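You operate a simulated robot arm through the tools that you are given. There is no shell and no other tool.

The job below is to be done with a simulated robot arm. You get a single attempt, and the scene is never put back.

TASK
Fit the orange-handled weir plate and float the husks off over it.
Fine: brown-handled plate into the plate rack first; close the blue valve when no husks are left. Where these are worked on the way, their far stop is far enough and under half their travel is too little: blue valve.

It is judged by the outcome, as a careful person would: the job done as asked, and still so three seconds after it is handed in. It fails if anything else is knocked over, pushed out of place, dropped, spilled or broken.

THE ROBOT
A 6-joint arm with a two-finger parallel gripper, fixed in place. Base frame: the origin is on the floor under the middle of its stand, x ahead of it, y to its left, z up. Lengths are in mm, angles in degrees, forces in N, time in s.
With the tool pointing down near the work surface it reaches from about 100 to 600 mm from the base axis. Its first joint turns from -115.0 to 115.0 degrees. Payload 3.43 kg.
The tool frame sits at the grasp point between the pads (the TCP): z along the fingers, y along the line on which they close. The tips reach 34 mm beyond it. Largest opening 128 mm; finger width 24, thickness 12; the body of the gripper, 48 by 130 mm, starts 96 mm behind the TCP.
Orientation is that of the tool frame in the base frame, as [roll, pitch, yaw] about the fixed x, y, z axes, in that order (R = Rz(yaw) Ry(pitch) Rx(roll)). With the fingers straight down and closing along the base's y, the tool's x points along the base's -x, its y along +y and its z along -z.

THE INTERFACE
- The arm moves only by the tool servo_tool. Its argument "plan" is a list of rows, each a list of 2 entries, a list of its own where there are three numbers: the shift along the tool's x, y, z in mm, then the turn, a rotation vector about the tool's x, y, z in degrees. In form: [[[x, y, z], [wx, wy, wz]], ...]. A call has 1 to 20 rows; each row shifts and turns the commanded pose from where the row before left it, along the tool's axes as they then stand. "claw" is the gripper command, from -1 (shut) to 1 (fully open), values between in proportion, set as the call begins (left out, the last holds). Rows are played at 5 a second. More than 50 mm and 8.6 degrees between two rows, or a gripper value outside its range, and nothing of the call is played. Where a pose cannot be reached the arm comes as near as it can. A force on the tool above 40 N (or 10 N above the force at the start of the call, whichever is more), or a blocked arm, ends the call early, and 0.2 s more pass. Each finger travels about 153 mm/s and halts on what it meets, pressing with about 34 N; the grip force reading is that of the motor and also rises with nothing between the fingers. The clock runs only during rows and for 0.2 s after the last one: add rows that do not move to give the fingers time. The reply holds the time, the measured pose of the TCP, the force on the tool along the base axes, the opening and the grip force, in the units named above and with some noise, with the torque about the TCP (base axes, N m) and any sound that the robot's microphone picked up.
- Cameras (640 x 400 px; columns grow to the right, rows downward): "scene" is fixed at [400.6, -508, 1315.3]; the picture's right is [1.00, 0.09, 0.00], its down [0.02, -0.26, -0.96] and it looks along [-0.09, 0.96, -0.27] (base axes); focal length 328 px, centre (320, 200). "wrist" rides on the gripper at [76, -11, -160] in the tool frame; the picture's right is [0.15, 0.99, 0.00], its down [-0.88, 0.13, -0.46] and it looks along [-0.45, 0.07, 0.89] (tool axes); focal length 234 px, centre (320, 200). There is no depth. A picture from a camera that has moved, and an enlarged one, comes with that camera's place and axes in the base frame and with its lens. The place of the scene camera against the robot may be out by one fixed shift of up to 18 mm in any direction.
- snapshot(camera): a new picture of that camera. No time passes.
- lift_body(by): slides the trunk up (or, below 0, down) by that many mm; the arm rides with it, the base frame stays. It gives what a move gives, with no picture.
- close_up(camera, box): a new picture of the part [left, top, right, bottom] of that camera's present view, enlarged. No time passes.
- close_job(): hands the job in; it is judged then, once.

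Places have to be worked out from the pictures, the camera data and where the tool is seen. Open the gripper and draw the arm clear of the work before you hand the job in, unless the task says otherwise.

The tools are called after ">>>" as name(argument=value, ...) on one line, values as JSON. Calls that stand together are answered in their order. servo_tool: Moves the arm, as the interface text tells. Its arguments: {"type":"object","properties":{"plan":{"type":"array"},"claw":{"type":"number"}},"required":["plan"]} The other tools are called the same way: lift_body (by) moves the trunk up or down; snapshot (camera) takes a picture; close_up (camera, box) takes an enlarged picture of a part of a camera's view; close_job () hands the job in.

At the start:

```text
time_s: 0.0
ee_pos: [78.9, 367.2, 1228.0]
tool_rot: [-180.0, 0.0, 179.9]
contact_force: [-0.2, -0.3, -0.1]
torque: [0.01, 0.0, 0.03]
gripper_width: 127.9
finger_force: 0.0
trunk travel left (down, up): [-875.0, 115.0]
```

scene: 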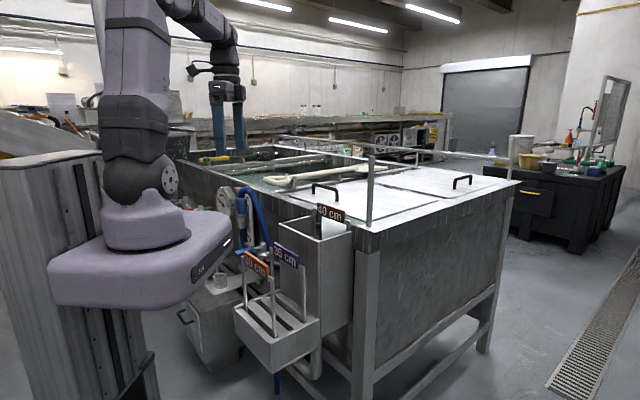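
wrist: 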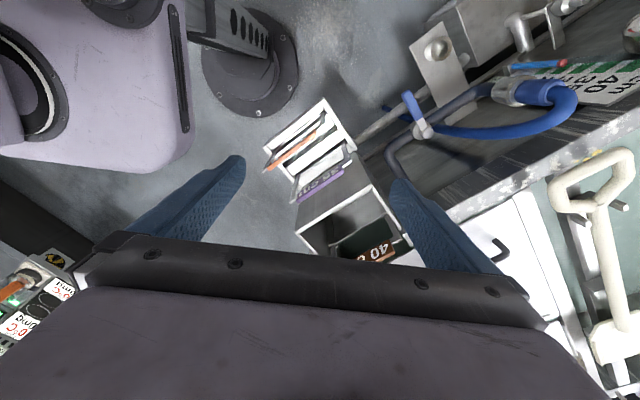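

I'll start by looking closely at the plates, overflow box, rack and valve in both views.

>>> close_up(camera="scene", box=[220, 170, 380, 270])

>>> close_up(camera="scene", box=[220, 260, 380, 360])

>>> close_up(camera="scene", box=[160, 120, 400, 270])

>>> close_up(camera="wrist", box=[240, 60, 440, 270])

>>> close_up(camera="wrist", box=[340, 0, 640, 190])

```text
4.00 times, centred on (300, 220) of scene
camera zoom: at [400.6, -508.0, 1315.3], right [1.0, 0.09, 0.0], down [0.02, -0.26, -0.96], along [-0.09, 0.96, -0.27], focal length 1310 px, centre (400, 120)
```

zoom: 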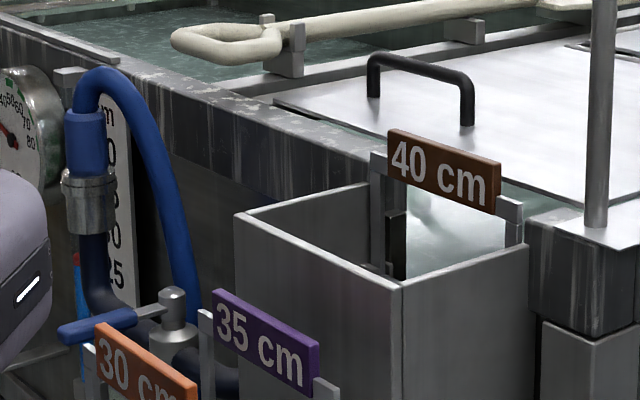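

```text
4.00 times, centred on (300, 310) of scene
camera zoom: at [400.6, -508.0, 1315.3], right [1.0, 0.09, 0.0], down [0.02, -0.26, -0.96], along [-0.09, 0.96, -0.27], focal length 1310 px, centre (400, -240)
```

zoom: 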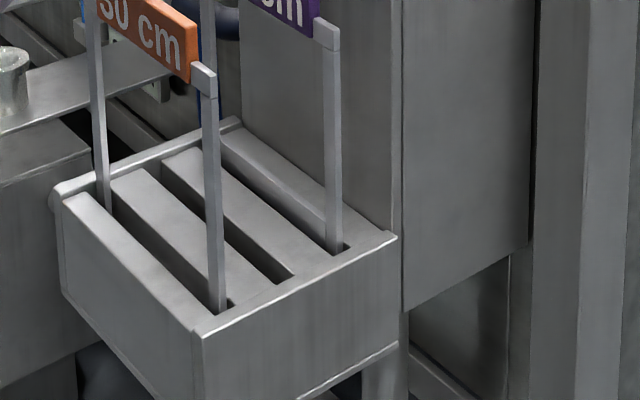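

```text
2.67 times, centred on (280, 195) of scene
camera zoom: at [400.6, -508.0, 1315.3], right [1.0, 0.09, 0.0], down [0.02, -0.26, -0.96], along [-0.09, 0.96, -0.27], focal length 873 px, centre (427, 213)
```

zoom: 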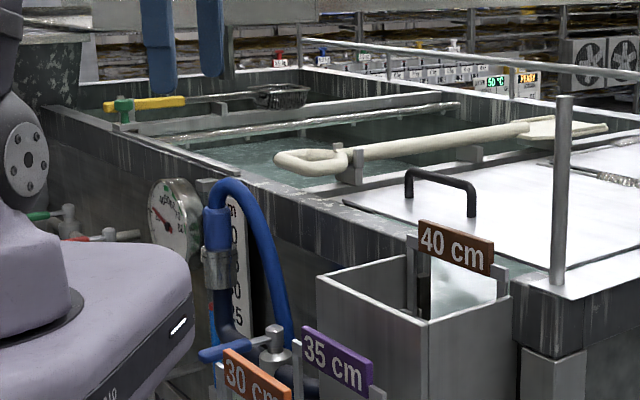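

```text
1.90 times, centred on (340, 165) of wrist
camera zoom: at [2.5, 355.1, 1387.7], right [-0.15, 0.99, 0.0], down [0.88, 0.13, 0.46], along [0.45, 0.07, -0.89], focal length 446 px, centre (282, 267)
```

zoom: 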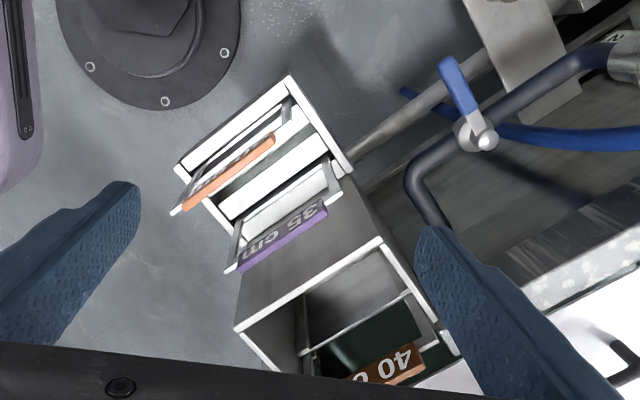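

```text
2.11 times, centred on (490, 95) of wrist
camera zoom: at [2.5, 355.1, 1387.7], right [-0.15, 0.99, 0.0], down [0.88, 0.13, 0.46], along [0.45, 0.07, -0.89], focal length 493 px, centre (-38, 421)
```

zoom: 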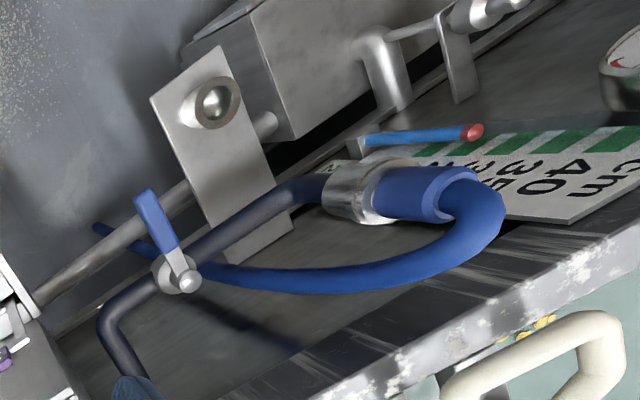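

The brown plate (40 cm) stands in the weir box. The rack holds orange (30 cm) on the left and purple (35 cm) on the right with an empty slot between them. I'll shift the wrist camera sideways at the same height so I can triangulate everything from a second view.

>>> servo_tool(plan=[[[-30, -40, 0], [0, 0, 0]], [[-30, -40, 0], [0, 0, 0]], [[-30, -40, 0], [0, 0, 0]], [[0, 0, 0], [0, 0, 0]]], claw=1)

>>> snapshot(camera="wrist")

>>> snapshot(camera="scene")

```text
time_s: 1.0
ee_pos: [170.4, 246.4, 1231.6]
tool_rot: [-179.9, 0.1, 180.0]
contact_force: [-0.1, -0.3, -0.1]
torque: [-0.03, 0.0, -0.01]
gripper_width: 127.7
finger_force: 0.1
trunk travel left (down, up): [-875.0, 115.0]
```

```text
taken
camera wrist: at [94.4, 234.8, 1389.9], right [-0.15, 0.99, 0.0], down [0.88, 0.13, 0.46], along [0.45, 0.07, -0.89], focal length 234 px, centre (320, 200)
```

wrist: 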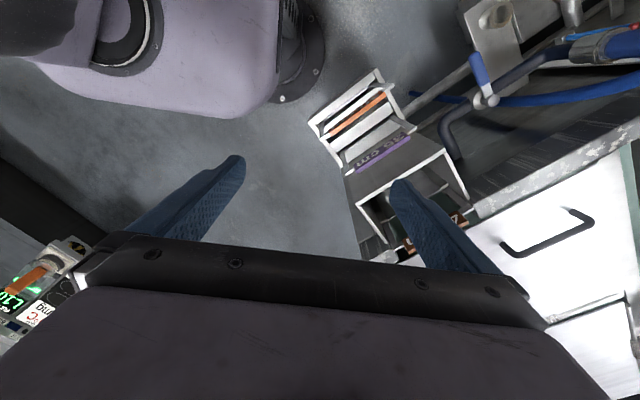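

```text
taken
```

scene: 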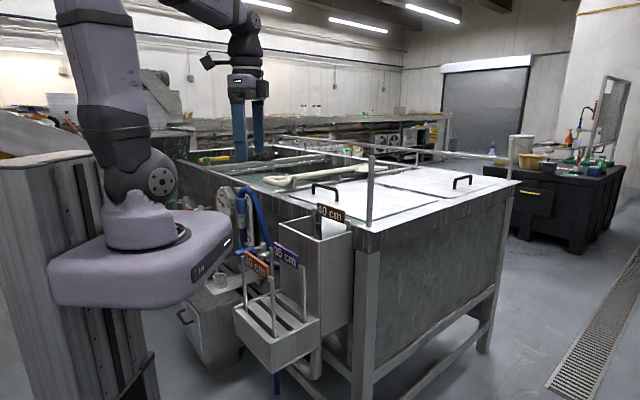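

Readings are clean at (170, 246, 1232). I'll enlarge the rack, box and valve from this second viewpoint to triangulate against the first one.

>>> close_up(camera="wrist", box=[300, 50, 480, 162])

>>> close_up(camera="wrist", box=[330, 130, 490, 270])

>>> close_up(camera="wrist", box=[400, 0, 640, 150])

```text
3.56 times, centred on (390, 106) of wrist
camera zoom: at [94.4, 234.8, 1389.9], right [-0.15, 0.99, 0.0], down [0.88, 0.13, 0.46], along [0.45, 0.07, -0.89], focal length 833 px, centre (71, 534)
```

zoom: 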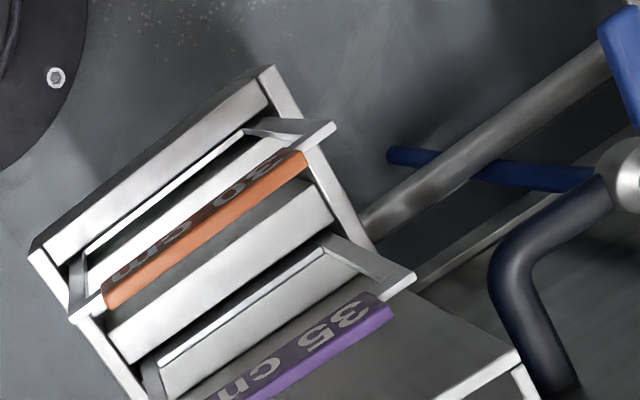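

```text
2.86 times, centred on (410, 200) of wrist
camera zoom: at [94.4, 234.8, 1389.9], right [-0.15, 0.99, 0.0], down [0.88, 0.13, 0.46], along [0.45, 0.07, -0.89], focal length 669 px, centre (63, 200)
```

zoom: 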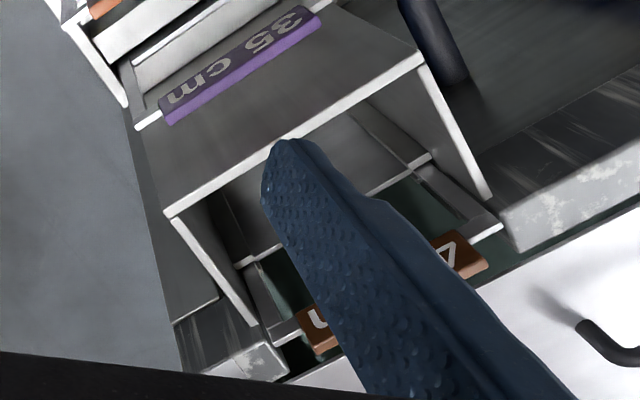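

```text
2.67 times, centred on (520, 75) of wrist
camera zoom: at [94.4, 234.8, 1389.9], right [-0.15, 0.99, 0.0], down [0.88, 0.13, 0.46], along [0.45, 0.07, -0.89], focal length 624 px, centre (-213, 533)
```

zoom: 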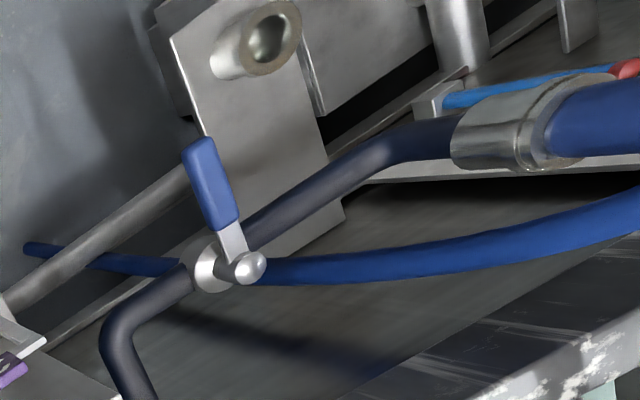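

Triangulation puts the handles 45° to the base. Using p for the direction away from the robot along (0.71, 0.71) and q along (-0.71, 0.71), orange is near p=325, purple near p=423, and both are centred at q≈121. The box starts at p≈470. I'll turn the tool to yaw 135 and hover above the box for a better view.

>>> servo_tool(plan=[[[-19.5, 38.5, 0], [0, 0, 0]], [[-19.5, 38.5, 0], [0, 0, 0]], [[-19.5, 38.5, 0], [0, 0, 0]], [[-19.5, 38.5, 0], [0, 0, 0]], [[-19.5, 38.5, 0], [0, 0, 0]], [[0, 0, 0], [0, 0, 7.5]], [[0, 0, 0], [0, 0, 7.5]], [[0, 0, 0], [0, 0, 7.5]], [[0, 0, 0], [0, 0, 7.5]], [[0, 0, 0], [0, 0, 7.5]], [[0, 0, 0], [0, 0, 7.5]], [[0, 0, 0], [0, 0, 0]]])

>>> snapshot(camera="wrist")

>>> snapshot(camera="scene")

```text
time_s: 3.6
ee_pos: [265.1, 438.5, 1228.7]
tool_rot: [179.9, 0.0, 135.0]
contact_force: [0.5, -0.8, -0.4]
torque: [0.01, -0.02, 0.02]
gripper_width: 127.9
finger_force: 0.0
trunk travel left (down, up): [-875.0, 115.0]
```

```text
taken
camera wrist: at [204.1, 484.3, 1387.5], right [0.6, 0.8, 0.0], down [0.71, -0.53, 0.46], along [0.37, -0.27, -0.89], focal length 234 px, centre (320, 200)
```

wrist: 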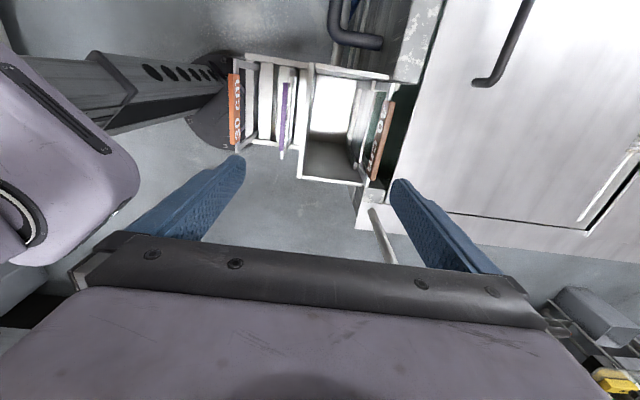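

```text
taken
```

scene: 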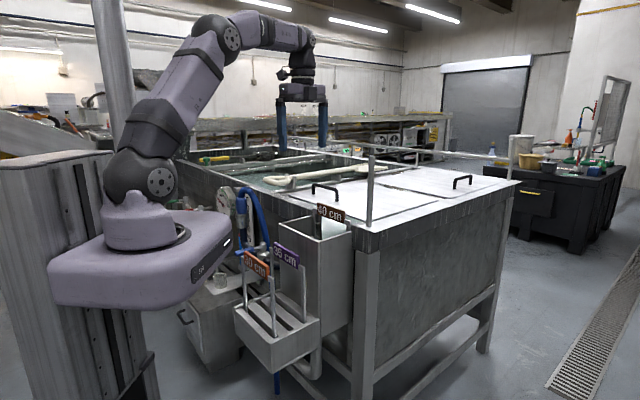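

A good overhead view of the rack, box and brown plate. I'll enlarge it for accurate positions.

>>> close_up(camera="wrist", box=[220, 45, 410, 190])

>>> close_up(camera="wrist", box=[295, 55, 415, 195])

>>> close_up(camera="wrist", box=[215, 45, 315, 165])

```text
2.76 times, centred on (315, 118) of wrist
camera zoom: at [204.1, 484.3, 1387.5], right [0.6, 0.8, 0.0], down [0.71, -0.53, 0.46], along [0.37, -0.27, -0.89], focal length 646 px, centre (334, 428)
```

zoom: 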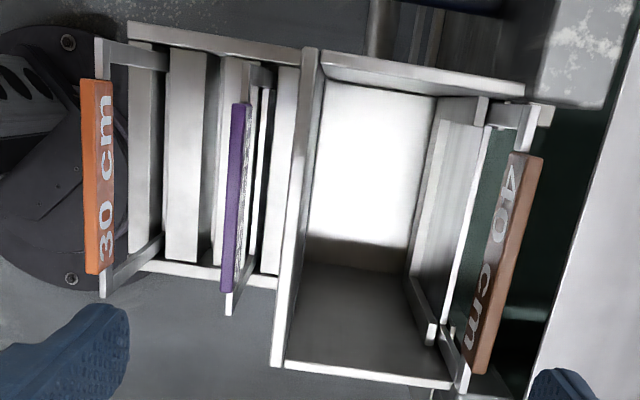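

```text
2.86 times, centred on (355, 125) of wrist
camera zoom: at [204.1, 484.3, 1387.5], right [0.6, 0.8, 0.0], down [0.71, -0.53, 0.46], along [0.37, -0.27, -0.89], focal length 669 px, centre (220, 414)
```

zoom: 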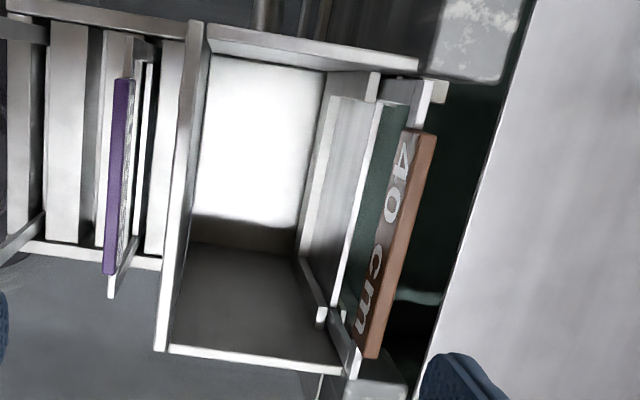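

```text
3.33 times, centred on (265, 105) of wrist
camera zoom: at [204.1, 484.3, 1387.5], right [0.6, 0.8, 0.0], down [0.71, -0.53, 0.46], along [0.37, -0.27, -0.89], focal length 781 px, centre (503, 517)
```

zoom: 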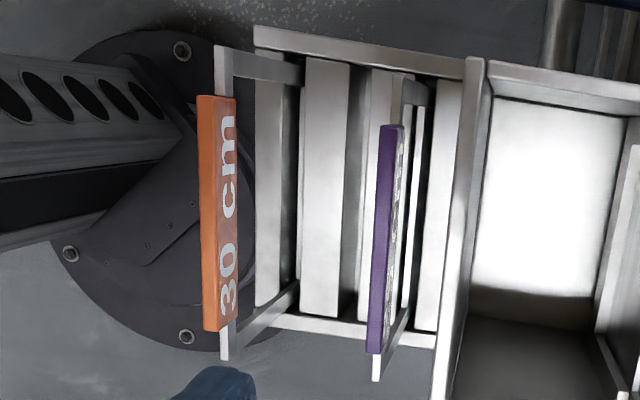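

From this view the brown handle is near p≈603, z≈990, with all three handles at q≈55–185. The box rim is at z≈945. I'll move closer to the brown plate, staying above it, to refine.

>>> servo_tool(plan=[[[0, 30, 20], [0, 0, 0]], [[0, 30, 20], [0, 0, 0]], [[0, 0, 40], [0, 0, 0]], [[0, 0, 0], [0, 0, 0]]])

>>> snapshot(camera="wrist")

>>> close_up(camera="wrist", box=[250, 30, 410, 210])

>>> snapshot(camera="scene")

```text
time_s: 4.6
ee_pos: [309.6, 482.3, 1148.3]
tool_rot: [179.9, 0.1, 135.0]
contact_force: [0.6, 0.0, 0.1]
torque: [-0.01, -0.04, 0.01]
gripper_width: 128.3
finger_force: 0.1
trunk travel left (down, up): [-875.0, 115.0]
```

```text
taken
camera wrist: at [247.7, 527.8, 1307.4], right [0.6, 0.8, 0.0], down [0.71, -0.53, 0.46], along [0.37, -0.27, -0.89], focal length 234 px, centre (320, 200)
```

wrist: 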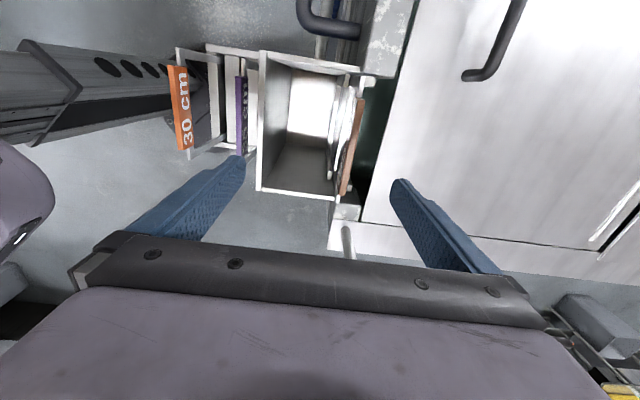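

```text
2.22 times, centred on (330, 120) of wrist
camera zoom: at [247.7, 527.8, 1307.4], right [0.6, 0.8, 0.0], down [0.71, -0.53, 0.46], along [0.37, -0.27, -0.89], focal length 520 px, centre (298, 378)
```

zoom: 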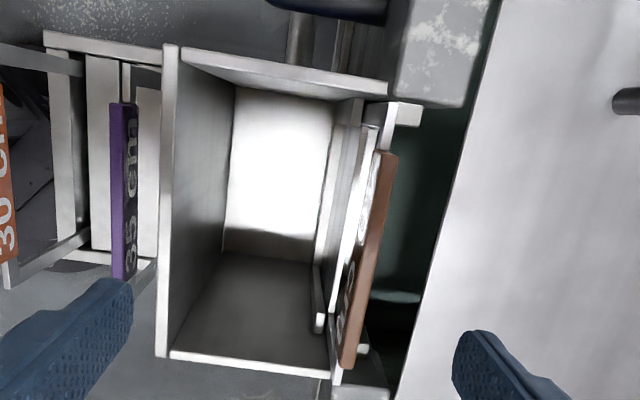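

```text
taken
```

scene: 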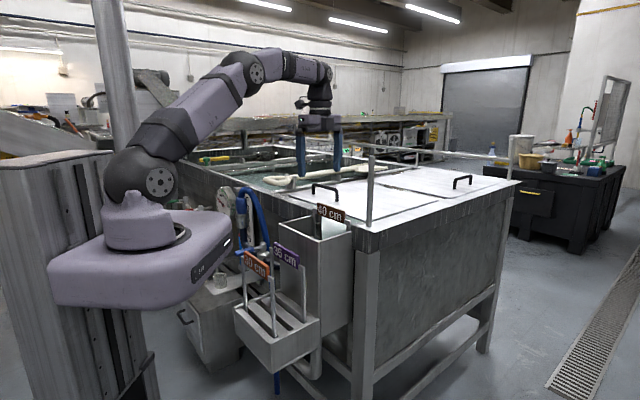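

The brown handle sits at about p=601, q=121, top z≈1000. I'll narrow the opening to about 50 mm so the fingers stay clear of the lid, then move over it and check the view before descending.

>>> servo_tool(plan=[[[0, 20.5, 25], [0, 0, 0]], [[0, 20.5, 25], [0, 0, 0]], [[0, 0, 35], [0, 0, 0]], [[0, 0, 0], [0, 0, 0]], [[0, 0, 0], [0, 0, 0]]], claw=-0.2)

>>> snapshot(camera="wrist")

>>> close_up(camera="wrist", box=[220, 20, 420, 260])

>>> close_up(camera="scene", box=[240, 90, 440, 250])

```text
time_s: 5.8
ee_pos: [337.2, 512.2, 1063.0]
tool_rot: [-179.9, -0.1, 135.0]
contact_force: [-0.4, 0.3, -0.6]
torque: [0.01, -0.02, 0.03]
gripper_width: 51.2
finger_force: 0.1
trunk travel left (down, up): [-875.0, 115.0]
```

```text
taken
camera wrist: at [275.5, 558.4, 1223.0], right [0.6, 0.8, 0.0], down [0.71, -0.53, 0.46], along [0.37, -0.27, -0.89], focal length 234 px, centre (320, 200)
```

wrist: 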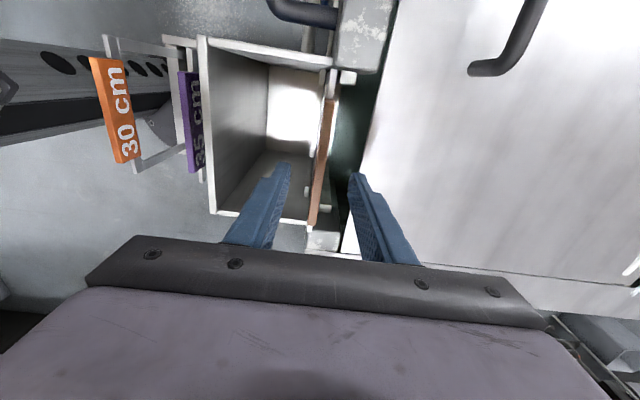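

```text
1.67 times, centred on (320, 140) of wrist
camera zoom: at [275.5, 558.4, 1223.0], right [0.6, 0.8, 0.0], down [0.71, -0.53, 0.46], along [0.37, -0.27, -0.89], focal length 390 px, centre (320, 300)
```

zoom: 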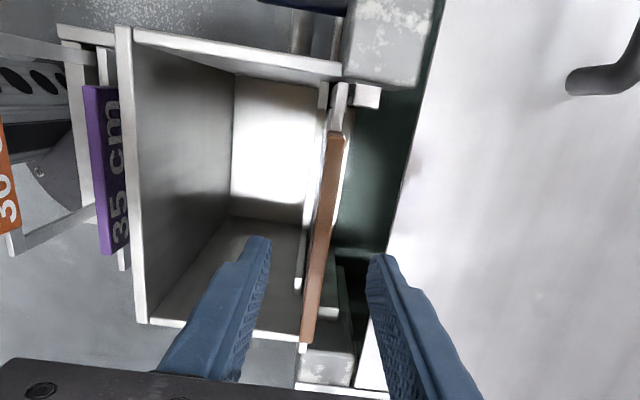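

```text
2.50 times, centred on (340, 170) of scene
camera zoom: at [400.6, -508.0, 1315.3], right [1.0, 0.09, 0.0], down [0.02, -0.26, -0.96], along [-0.09, 0.96, -0.27], focal length 819 px, centre (270, 275)
```

zoom: 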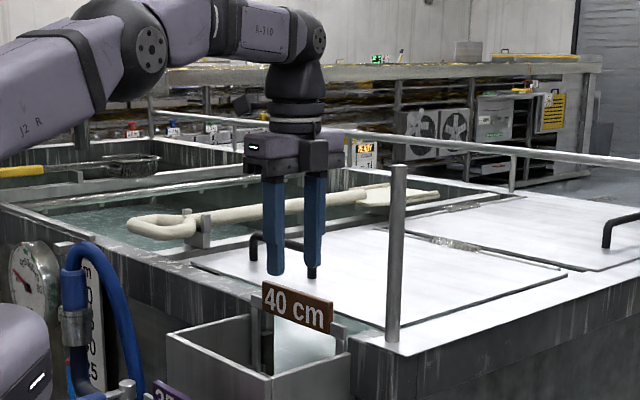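

The handle lies centred between the fingers (p≈602, q≈121.5, top ≈1004) and the TCP is at p=600.6. I'll descend about 78 mm so the pads straddle the handle.

>>> servo_tool(plan=[[[-1, 1, 26], [0, 0, 0]], [[-1, 0, 26], [0, 0, 0]], [[0, 0, 26], [0, 0, 0]], [[0, 0, 0], [0, 0, 0]]])

>>> close_up(camera="wrist", box=[220, 20, 420, 260])

>>> close_up(camera="scene", box=[260, 130, 400, 250])

```text
time_s: 6.8
ee_pos: [340.0, 510.2, 986.4]
tool_rot: [179.9, 0.0, 134.9]
contact_force: [0.5, 0.0, -0.9]
torque: [-0.02, 0.01, 0.01]
gripper_width: 51.1
finger_force: 0.1
trunk travel left (down, up): [-875.0, 115.0]
```

```text
1.67 times, centred on (320, 140) of wrist
camera zoom: at [278.3, 555.4, 1144.3], right [0.6, 0.8, 0.0], down [0.71, -0.53, 0.46], along [0.37, -0.27, -0.89], focal length 390 px, centre (320, 300)
```

zoom: 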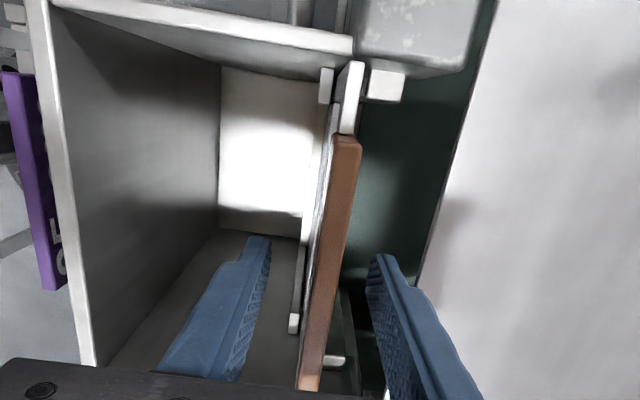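

```text
3.33 times, centred on (330, 190) of scene
camera zoom: at [400.6, -508.0, 1315.3], right [1.0, 0.09, 0.0], down [0.02, -0.26, -0.96], along [-0.09, 0.96, -0.27], focal length 1092 px, centre (287, 233)
```

zoom: 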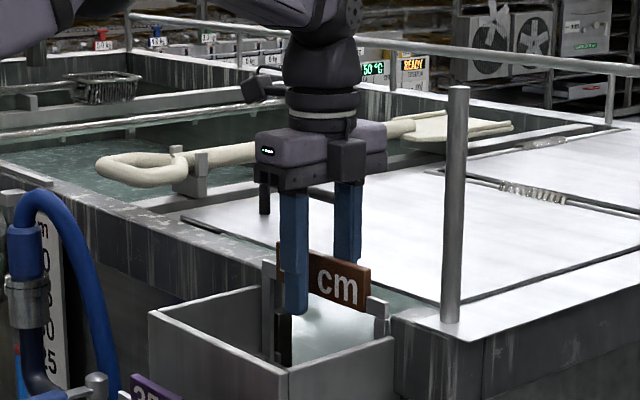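

The fingers straddle the brown handle cleanly with no contact force. Closing the gripper now.

>>> servo_tool(plan=[[[0, 0, 0], [0, 0, 0]], [[0, 0, 0], [0, 0, 0]], [[0, 0, 0], [0, 0, 0]], [[0, 0, 0], [0, 0, 0]]], claw=-1)

>>> close_up(camera="wrist", box=[220, 20, 420, 260])

```text
time_s: 7.8
ee_pos: [339.2, 509.9, 984.4]
tool_rot: [180.0, 0.0, 135.0]
contact_force: [1.2, -0.5, -0.4]
torque: [0.1, -0.08, -0.01]
gripper_width: 9.6
finger_force: 33.9
trunk travel left (down, up): [-875.0, 115.0]
```

```text
1.67 times, centred on (320, 140) of wrist
camera zoom: at [278.4, 555.7, 1144.2], right [0.6, 0.8, 0.0], down [0.71, -0.53, 0.46], along [0.37, -0.27, -0.89], focal length 390 px, centre (320, 300)
```

zoom: 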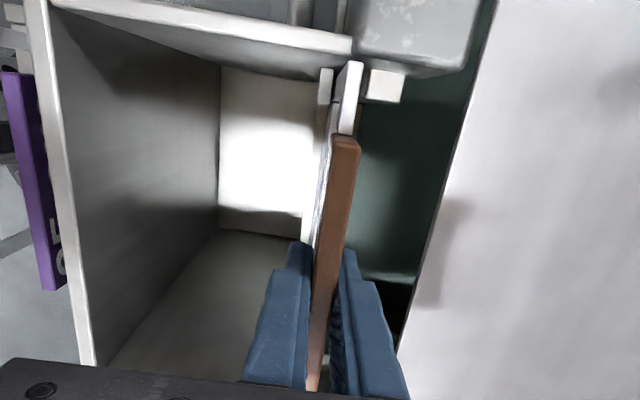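

Gripped on 9.6 mm of handle with full force. I'll lift gently straight up and watch the force.

>>> servo_tool(plan=[[[0, 0, -6], [0, 0, 0]], [[0, 0, -8], [0, 0, 0]], [[0, 0, -10], [0, 0, 0]], [[0, 0, -10], [0, 0, 0]], [[0, 0, 0], [0, 0, 0]]])

>>> close_up(camera="scene", box=[260, 130, 400, 250])

```text
time_s: 9.0
ee_pos: [338.9, 510.3, 1020.3]
tool_rot: [179.9, 0.0, 134.9]
contact_force: [-0.4, 0.3, -4.9]
torque: [0.04, 0.01, 0.02]
gripper_width: 9.6
finger_force: 33.7
trunk travel left (down, up): [-875.0, 115.0]
```

```text
3.33 times, centred on (330, 190) of scene
camera zoom: at [400.6, -508.0, 1315.3], right [1.0, 0.09, 0.0], down [0.02, -0.26, -0.96], along [-0.09, 0.96, -0.27], focal length 1092 px, centre (287, 233)
```

zoom: 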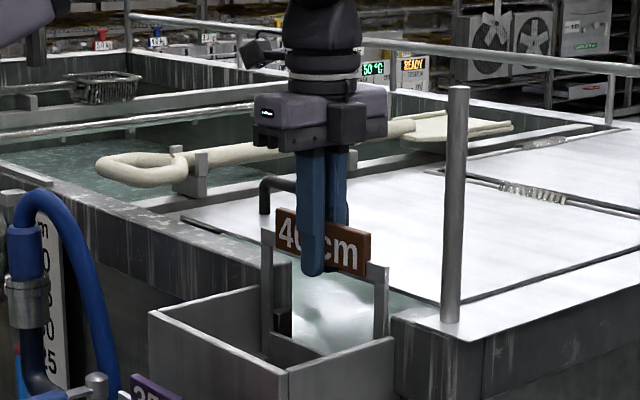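

The plate comes up freely, weighing about 5 N. I'll keep lifting and watch for its lower edge.

>>> servo_tool(plan=[[[0, 0, -15], [0, 0, 0]], [[0, 0, -20], [0, 0, 0]], [[0, 0, -20], [0, 0, 0]], [[0, 0, -20], [0, 0, 0]], [[0, 0, -20], [0, 0, 0]], [[0, 0, -5], [0, 0, 0]], [[0, 0, 0], [0, 0, 0]]])

>>> close_up(camera="scene", box=[260, 110, 400, 250])

>>> snapshot(camera="wrist")

```text
time_s: 10.6
ee_pos: [338.0, 508.2, 1118.5]
tool_rot: [179.9, 0.0, 135.0]
contact_force: [1.6, 1.3, -5.1]
torque: [0.44, -0.5, 0.05]
gripper_width: 9.9
finger_force: 34.0
out of reach, approached as far as the arm can: row 5
trunk travel left (down, up): [-875.0, 115.0]
```

```text
2.86 times, centred on (330, 180) of scene
camera zoom: at [400.6, -508.0, 1315.3], right [1.0, 0.09, 0.0], down [0.02, -0.26, -0.96], along [-0.09, 0.96, -0.27], focal length 936 px, centre (291, 257)
```

zoom: 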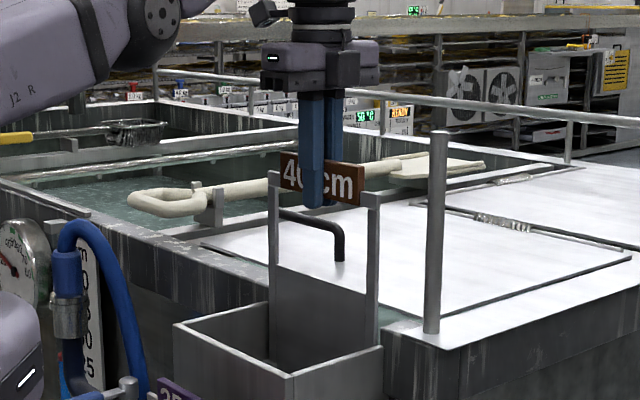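

```text
taken
camera wrist: at [276.5, 552.9, 1277.0], right [0.6, 0.8, 0.0], down [0.71, -0.53, 0.46], along [0.37, -0.27, -0.89], focal length 234 px, centre (320, 200)
```

wrist: 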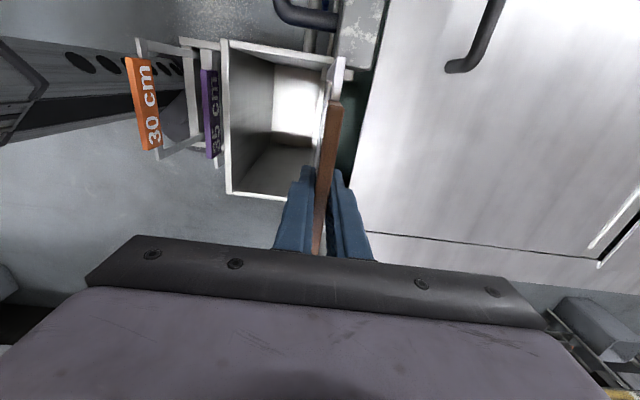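

The arm reached its height limit at this radius, at z≈1118, and the blade is still partly in the box. I'll continue the vertical lift with the trunk.

>>> lift_body(by=60)

>>> close_up(camera="scene", box=[260, 90, 400, 250])

```text
time_s: 11.6
ee_pos: [336.9, 507.2, 1177.9]
tool_rot: [-179.9, 0.0, 135.0]
contact_force: [0.0, -0.3, -3.8]
torque: [0.01, 0.0, -0.02]
gripper_width: 9.7
finger_force: 34.0
trunk travel left (down, up): [-935.0, 55.0]
```

```text
2.50 times, centred on (330, 170) of scene
camera zoom: at [400.6, -508.0, 1315.3], right [1.0, 0.09, 0.0], down [0.02, -0.26, -0.96], along [-0.09, 0.96, -0.27], focal length 819 px, centre (295, 275)
```

zoom: 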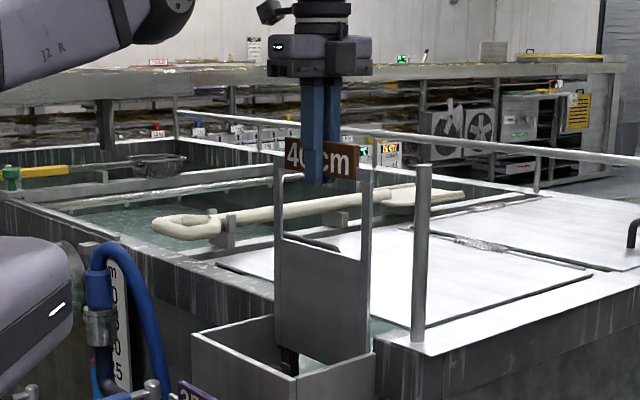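

Force dropped to plain weight and torque is zero, so the plate may be out of the guides. I'll zoom in on the lower edge.

>>> close_up(camera="scene", box=[300, 170, 370, 250])

>>> close_up(camera="wrist", box=[220, 20, 420, 200])

```text
5.00 times, centred on (335, 210) of scene
camera zoom: at [400.6, -508.0, 1315.3], right [1.0, 0.09, 0.0], down [0.02, -0.26, -0.96], along [-0.09, 0.96, -0.27], focal length 1638 px, centre (245, 150)
```

zoom: 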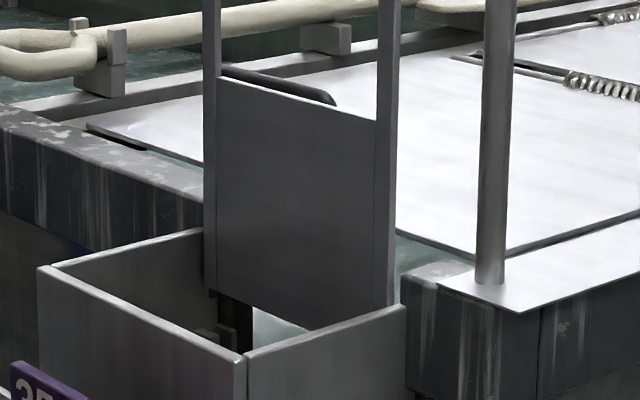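

```text
2.22 times, centred on (320, 110) of wrist
camera zoom: at [276.2, 552.8, 1336.6], right [0.6, 0.8, 0.0], down [0.71, -0.53, 0.46], along [0.37, -0.27, -0.89], focal length 520 px, centre (320, 400)
```

zoom: 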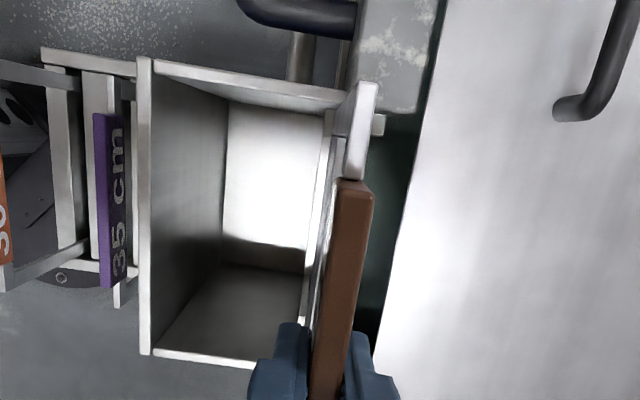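

The blade's lower edge is now visible just under the rim, at about z 905–920. I'll raise the trunk by the remaining 54 mm to clear it.

>>> lift_body(by=54)

>>> close_up(camera="scene", box=[280, 110, 400, 250])

```text
time_s: 12.6
ee_pos: [338.2, 507.7, 1232.4]
tool_rot: [-180.0, 0.0, 134.9]
contact_force: [0.2, 0.6, -5.1]
torque: [-0.01, 0.03, 0.03]
gripper_width: 9.8
finger_force: 33.9
trunk travel left (down, up): [-989.0, 1.0]
```

```text
2.86 times, centred on (340, 180) of scene
camera zoom: at [400.6, -508.0, 1315.3], right [1.0, 0.09, 0.0], down [0.02, -0.26, -0.96], along [-0.09, 0.96, -0.27], focal length 936 px, centre (263, 257)
```

zoom: 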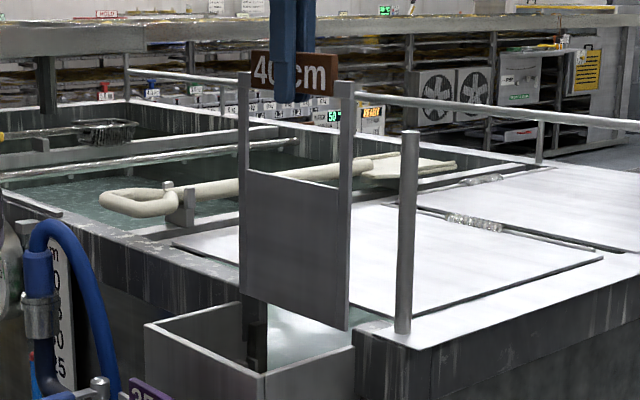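

The blade now hangs just above the rim. I'll draw it back toward the robot over the box interior while rising, which should bring more height into reach.

>>> servo_tool(plan=[[[0, -10, 0], [0, 0, 0]], [[0, -12, -4], [0, 0, 0]], [[0, -12, -8], [0, 0, 0]], [[0, -10, -12], [0, 0, 0]], [[0, -10, -12], [0, 0, 0]], [[0, 0, 0], [0, 0, 0]]])

>>> close_up(camera="scene", box=[260, 100, 400, 260])

```text
time_s: 13.9
ee_pos: [299.6, 470.1, 1267.4]
tool_rot: [-179.9, -0.1, 134.9]
contact_force: [0.3, -0.4, -4.5]
torque: [-0.03, -0.01, -0.02]
gripper_width: 10.0
finger_force: 34.3
trunk travel left (down, up): [-989.0, 1.0]
```

```text
2.50 times, centred on (330, 180) of scene
camera zoom: at [400.6, -508.0, 1315.3], right [1.0, 0.09, 0.0], down [0.02, -0.26, -0.96], along [-0.09, 0.96, -0.27], focal length 819 px, centre (295, 250)
```

zoom: 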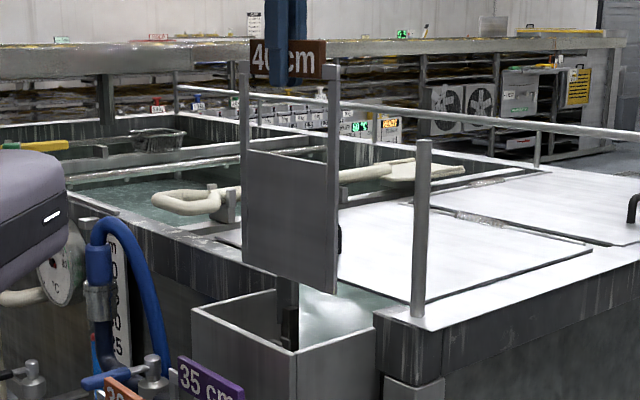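

The plate's lower edge now clears the rim by roughly 45 mm. I'll carry it back over the front wall and the purple plate to the empty middle slot at p≈374, keeping this height.

>>> servo_tool(plan=[[[0, -34, 0], [0, 0, 0]], [[0, -34, 0], [0, 0, 0]], [[0, -34, 0], [0, 0, 0]], [[0, -34, 0], [0, 0, 0]], [[-1, -34, 0], [0, 0, 0]], [[0, 0, 0], [0, 0, 0]], [[0, 0, 0], [0, 0, 0]]])

>>> snapshot(camera="wrist")

>>> close_up(camera="wrist", box=[240, 40, 400, 180])

>>> close_up(camera="scene", box=[220, 130, 360, 290])

>>> close_up(camera="scene", box=[220, 260, 360, 380])

```text
time_s: 15.6
ee_pos: [177.3, 347.8, 1270.3]
tool_rot: [179.9, 0.0, 135.0]
contact_force: [-0.3, -1.1, -4.5]
torque: [0.07, -0.02, 0.02]
gripper_width: 9.9
finger_force: 33.7
trunk travel left (down, up): [-989.0, 1.0]
```

```text
taken
camera wrist: at [116.4, 394.1, 1429.0], right [0.6, 0.8, 0.0], down [0.71, -0.53, 0.46], along [0.37, -0.27, -0.89], focal length 234 px, centre (320, 200)
```

wrist: 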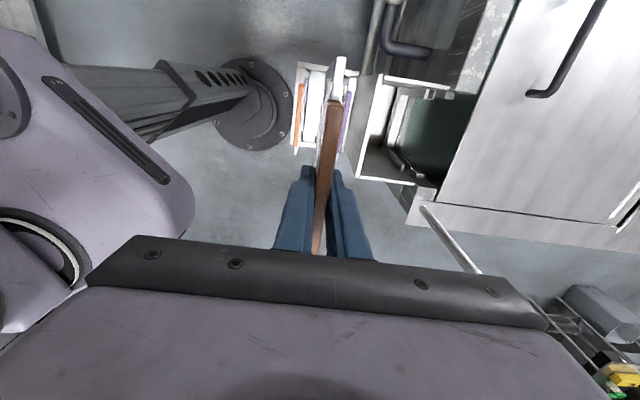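

```text
2.86 times, centred on (320, 110) of wrist
camera zoom: at [116.4, 394.1, 1429.0], right [0.6, 0.8, 0.0], down [0.71, -0.53, 0.46], along [0.37, -0.27, -0.89], focal length 669 px, centre (320, 457)
```

zoom: 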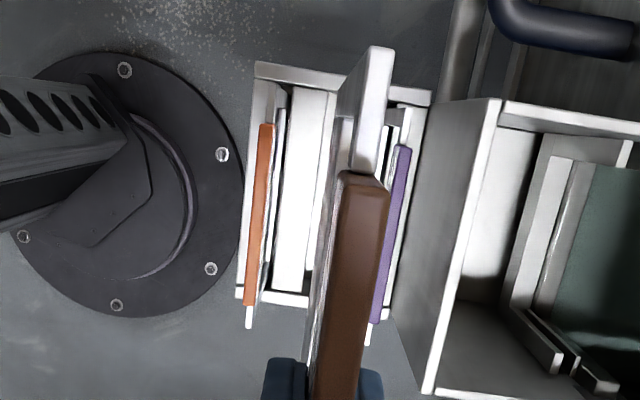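

```text
2.50 times, centred on (290, 210) of scene
camera zoom: at [400.6, -508.0, 1315.3], right [1.0, 0.09, 0.0], down [0.02, -0.26, -0.96], along [-0.09, 0.96, -0.27], focal length 819 px, centre (395, 175)
```

zoom: 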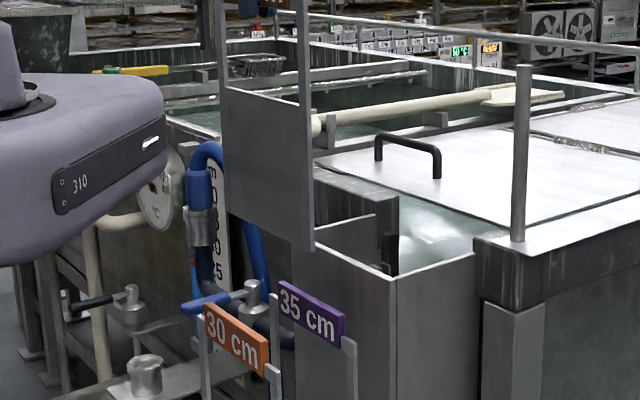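

```text
3.33 times, centred on (290, 320) of scene
camera zoom: at [400.6, -508.0, 1315.3], right [1.0, 0.09, 0.0], down [0.02, -0.26, -0.96], along [-0.09, 0.96, -0.27], focal length 1092 px, centre (420, -200)
```

zoom: 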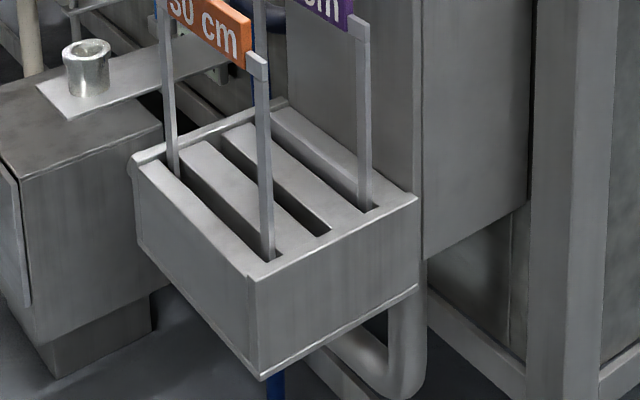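

The TCP is at p≈371, q≈120.6. Orange and purple measure p≈324.5 and 424.5, so the middle slot should be at p≈374.5. I'll correct by about 3 mm, then lower with the trunk to hover well above the slot and re-check.

>>> servo_tool(plan=[[[-0.7, 3.2, 0], [0, 0, 0]], [[0, 0, 0], [0, 0, 0]]])

>>> lift_body(by=-114)

>>> servo_tool(plan=[[[0, 0, 30], [0, 0, 0]], [[0, 0, 30], [0, 0, 0]], [[0, 0, 30], [0, 0, 0]], [[0, 0, 25], [0, 0, 0]], [[0, 0, 0], [0, 0, 0]]])

>>> snapshot(camera="wrist")

>>> close_up(camera="wrist", box=[240, 40, 400, 180])

>>> close_up(camera="scene", box=[220, 220, 340, 360])

```text
time_s: 16.1
ee_pos: [181.1, 349.8, 1269.1]
tool_rot: [-180.0, 0.0, 135.1]
contact_force: [0.3, 0.1, -4.7]
torque: [0.01, 0.03, 0.0]
gripper_width: 9.8
finger_force: 33.9
trunk travel left (down, up): [-989.0, 1.0]
```

```text
time_s: 17.6
ee_pos: [181.7, 350.6, 1155.4]
tool_rot: [179.9, 0.0, 135.2]
contact_force: [0.6, 0.4, -3.4]
torque: [0.01, 0.03, -0.01]
gripper_width: 9.8
finger_force: 34.3
trunk travel left (down, up): [-875.0, 115.0]
```

```text
time_s: 18.8
ee_pos: [180.7, 350.2, 1040.2]
tool_rot: [180.0, 0.0, 135.1]
contact_force: [-0.2, -0.8, -4.5]
torque: [0.04, 0.01, 0.0]
gripper_width: 9.9
finger_force: 33.8
trunk travel left (down, up): [-875.0, 115.0]
```

```text
taken
camera wrist: at [119.4, 396.7, 1198.8], right [0.6, 0.8, 0.0], down [0.71, -0.53, 0.46], along [0.37, -0.27, -0.89], focal length 234 px, centre (320, 200)
```

wrist: 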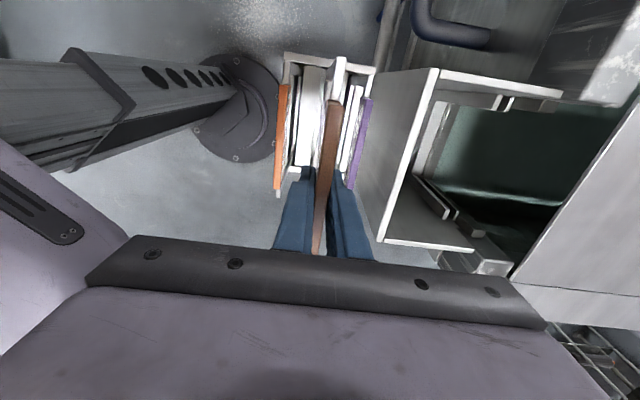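

```text
2.86 times, centred on (320, 110) of wrist
camera zoom: at [119.4, 396.7, 1198.8], right [0.6, 0.8, 0.0], down [0.71, -0.53, 0.46], along [0.37, -0.27, -0.89], focal length 669 px, centre (320, 457)
```

zoom: 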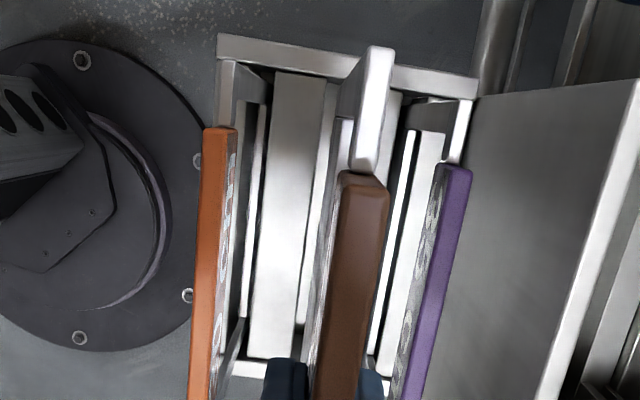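

```text
2.86 times, centred on (280, 290) of scene
camera zoom: at [400.6, -508.0, 1315.3], right [1.0, 0.09, 0.0], down [0.02, -0.26, -0.96], along [-0.09, 0.96, -0.27], focal length 936 px, centre (434, -57)
```

zoom: 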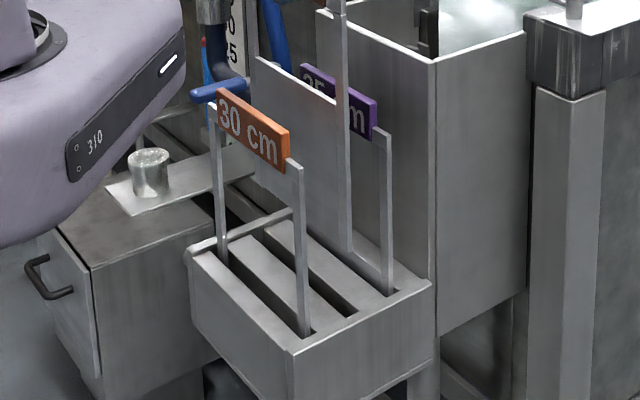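

The brown blade hangs over the middle slot. By my measurement the slot spans p≈365–381 and the handle is at p≈375, so I'll shift 1 mm back and lower in small steps while checking force.

>>> servo_tool(plan=[[[0, -1.2, 12], [0, 0, 0]], [[0, 0, 14], [0, 0, 0]], [[0, 0, 14], [0, 0, 0]], [[0, 0, 0], [0, 0, 0]]])

>>> close_up(camera="scene", box=[230, 270, 330, 360])

>>> close_up(camera="wrist", box=[240, 40, 400, 180])

```text
time_s: 19.8
ee_pos: [181.0, 350.2, 998.7]
tool_rot: [180.0, -0.1, 135.0]
contact_force: [0.5, -1.0, -4.7]
torque: [0.01, -0.01, -0.03]
gripper_width: 9.7
finger_force: 34.5
trunk travel left (down, up): [-875.0, 115.0]
```

```text
4.44 times, centred on (280, 315) of scene
camera zoom: at [400.6, -508.0, 1315.3], right [1.0, 0.09, 0.0], down [0.02, -0.26, -0.96], along [-0.09, 0.96, -0.27], focal length 1456 px, centre (498, -311)
```

zoom: 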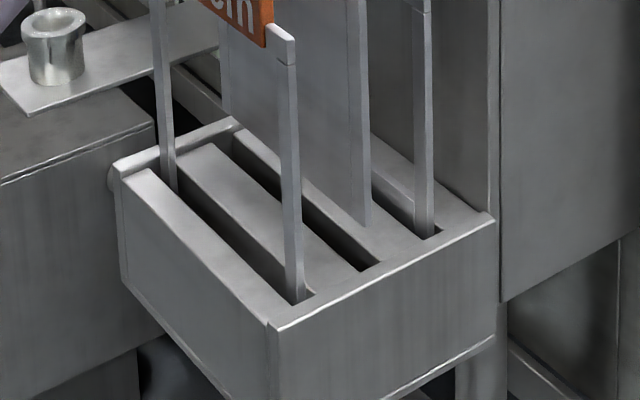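

```text
2.86 times, centred on (320, 110) of wrist
camera zoom: at [119.6, 395.7, 1158.4], right [0.6, 0.8, 0.0], down [0.71, -0.53, 0.46], along [0.37, -0.27, -0.89], focal length 669 px, centre (320, 457)
```

zoom: 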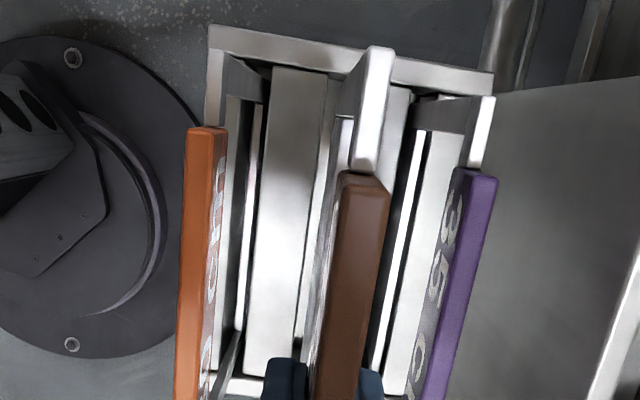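

No contact yet, and the blade corner is about 27 mm above the slot and lined up with it. I'll lower another 22 mm and look again before entry.

>>> servo_tool(plan=[[[0, 0, 11], [0, 0, 0]], [[0, 0, 11], [0, 0, 0]], [[0, 0, 0], [0, 0, 0]]])

>>> close_up(camera="scene", box=[240, 280, 320, 350])

>>> close_up(camera="wrist", box=[280, 40, 360, 110])

```text
time_s: 20.6
ee_pos: [181.1, 350.5, 977.5]
tool_rot: [180.0, 0.0, 135.0]
contact_force: [-0.4, -0.5, -5.1]
torque: [0.0, 0.0, 0.04]
gripper_width: 9.7
finger_force: 34.0
trunk travel left (down, up): [-875.0, 115.0]
```

```text
5.71 times, centred on (280, 315) of scene
camera zoom: at [400.6, -508.0, 1315.3], right [1.0, 0.09, 0.0], down [0.02, -0.26, -0.96], along [-0.09, 0.96, -0.27], focal length 1872 px, centre (549, -457)
```

zoom: 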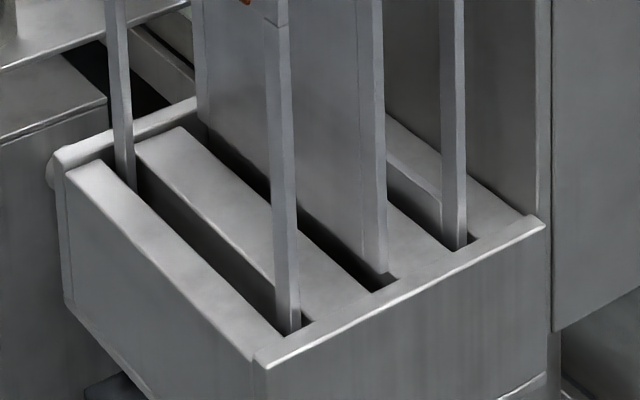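

```text
5.71 times, centred on (320, 75) of wrist
camera zoom: at [119.8, 396.3, 1136.1], right [0.6, 0.8, 0.0], down [0.71, -0.53, 0.46], along [0.37, -0.27, -0.89], focal length 1338 px, centre (320, 914)
```

zoom: 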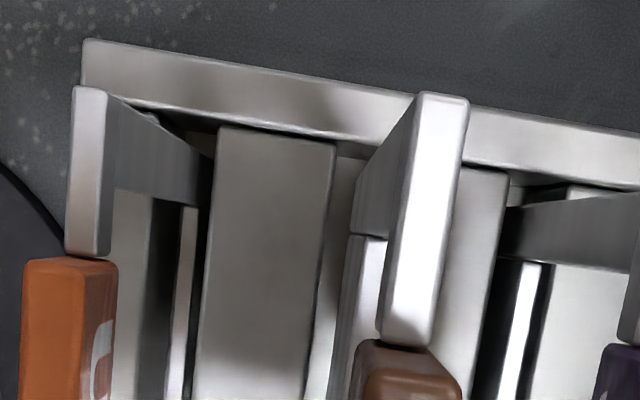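

The brown upright lines up with its slot end just as orange and purple do with theirs. I'll lower into the slot in small steps.

>>> servo_tool(plan=[[[0, 0, 6], [0, 0, 0]], [[0, 0, 6], [0, 0, 0]], [[0, 0, 6], [0, 0, 0]], [[0, 0, 6], [0, 0, 0]], [[0, 0, 0], [0, 0, 0]]])

>>> close_up(camera="scene", box=[240, 280, 320, 350])

```text
time_s: 21.8
ee_pos: [180.6, 350.5, 953.4]
tool_rot: [-180.0, 0.1, 135.0]
contact_force: [0.0, 0.3, -5.4]
torque: [-0.01, 0.01, 0.0]
gripper_width: 9.6
finger_force: 34.1
trunk travel left (down, up): [-875.0, 115.0]
```

```text
5.71 times, centred on (280, 315) of scene
camera zoom: at [400.6, -508.0, 1315.3], right [1.0, 0.09, 0.0], down [0.02, -0.26, -0.96], along [-0.09, 0.96, -0.27], focal length 1872 px, centre (549, -457)
```

zoom: 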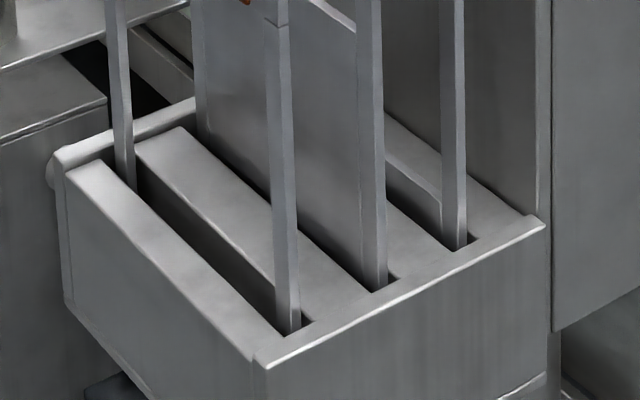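

The blade has entered the slot freely, with force still at plain weight. I'll continue down toward the expected seat at TCP z≈878.

>>> servo_tool(plan=[[[0, 0, 10], [0, 0, 0]], [[0, 0, 10], [0, 0, 0]], [[0, 0, 10], [0, 0, 0]], [[0, 0, 10], [0, 0, 0]], [[0, 0, 8], [0, 0, 0]], [[0, 0, 8], [0, 0, 0]], [[0, 0, 0], [0, 0, 0]]])

>>> close_up(camera="scene", box=[230, 220, 330, 340])

```text
time_s: 23.4
ee_pos: [181.6, 350.5, 897.7]
tool_rot: [-180.0, 0.0, 135.0]
contact_force: [0.3, -0.9, -4.7]
torque: [-0.02, 0.0, -0.02]
gripper_width: 10.0
finger_force: 33.2
trunk travel left (down, up): [-875.0, 115.0]
```

```text
3.33 times, centred on (280, 280) of scene
camera zoom: at [400.6, -508.0, 1315.3], right [1.0, 0.09, 0.0], down [0.02, -0.26, -0.96], along [-0.09, 0.96, -0.27], focal length 1092 px, centre (453, -67)
```

zoom: 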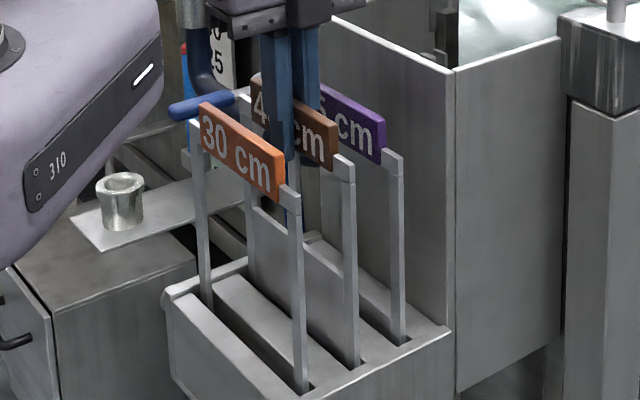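

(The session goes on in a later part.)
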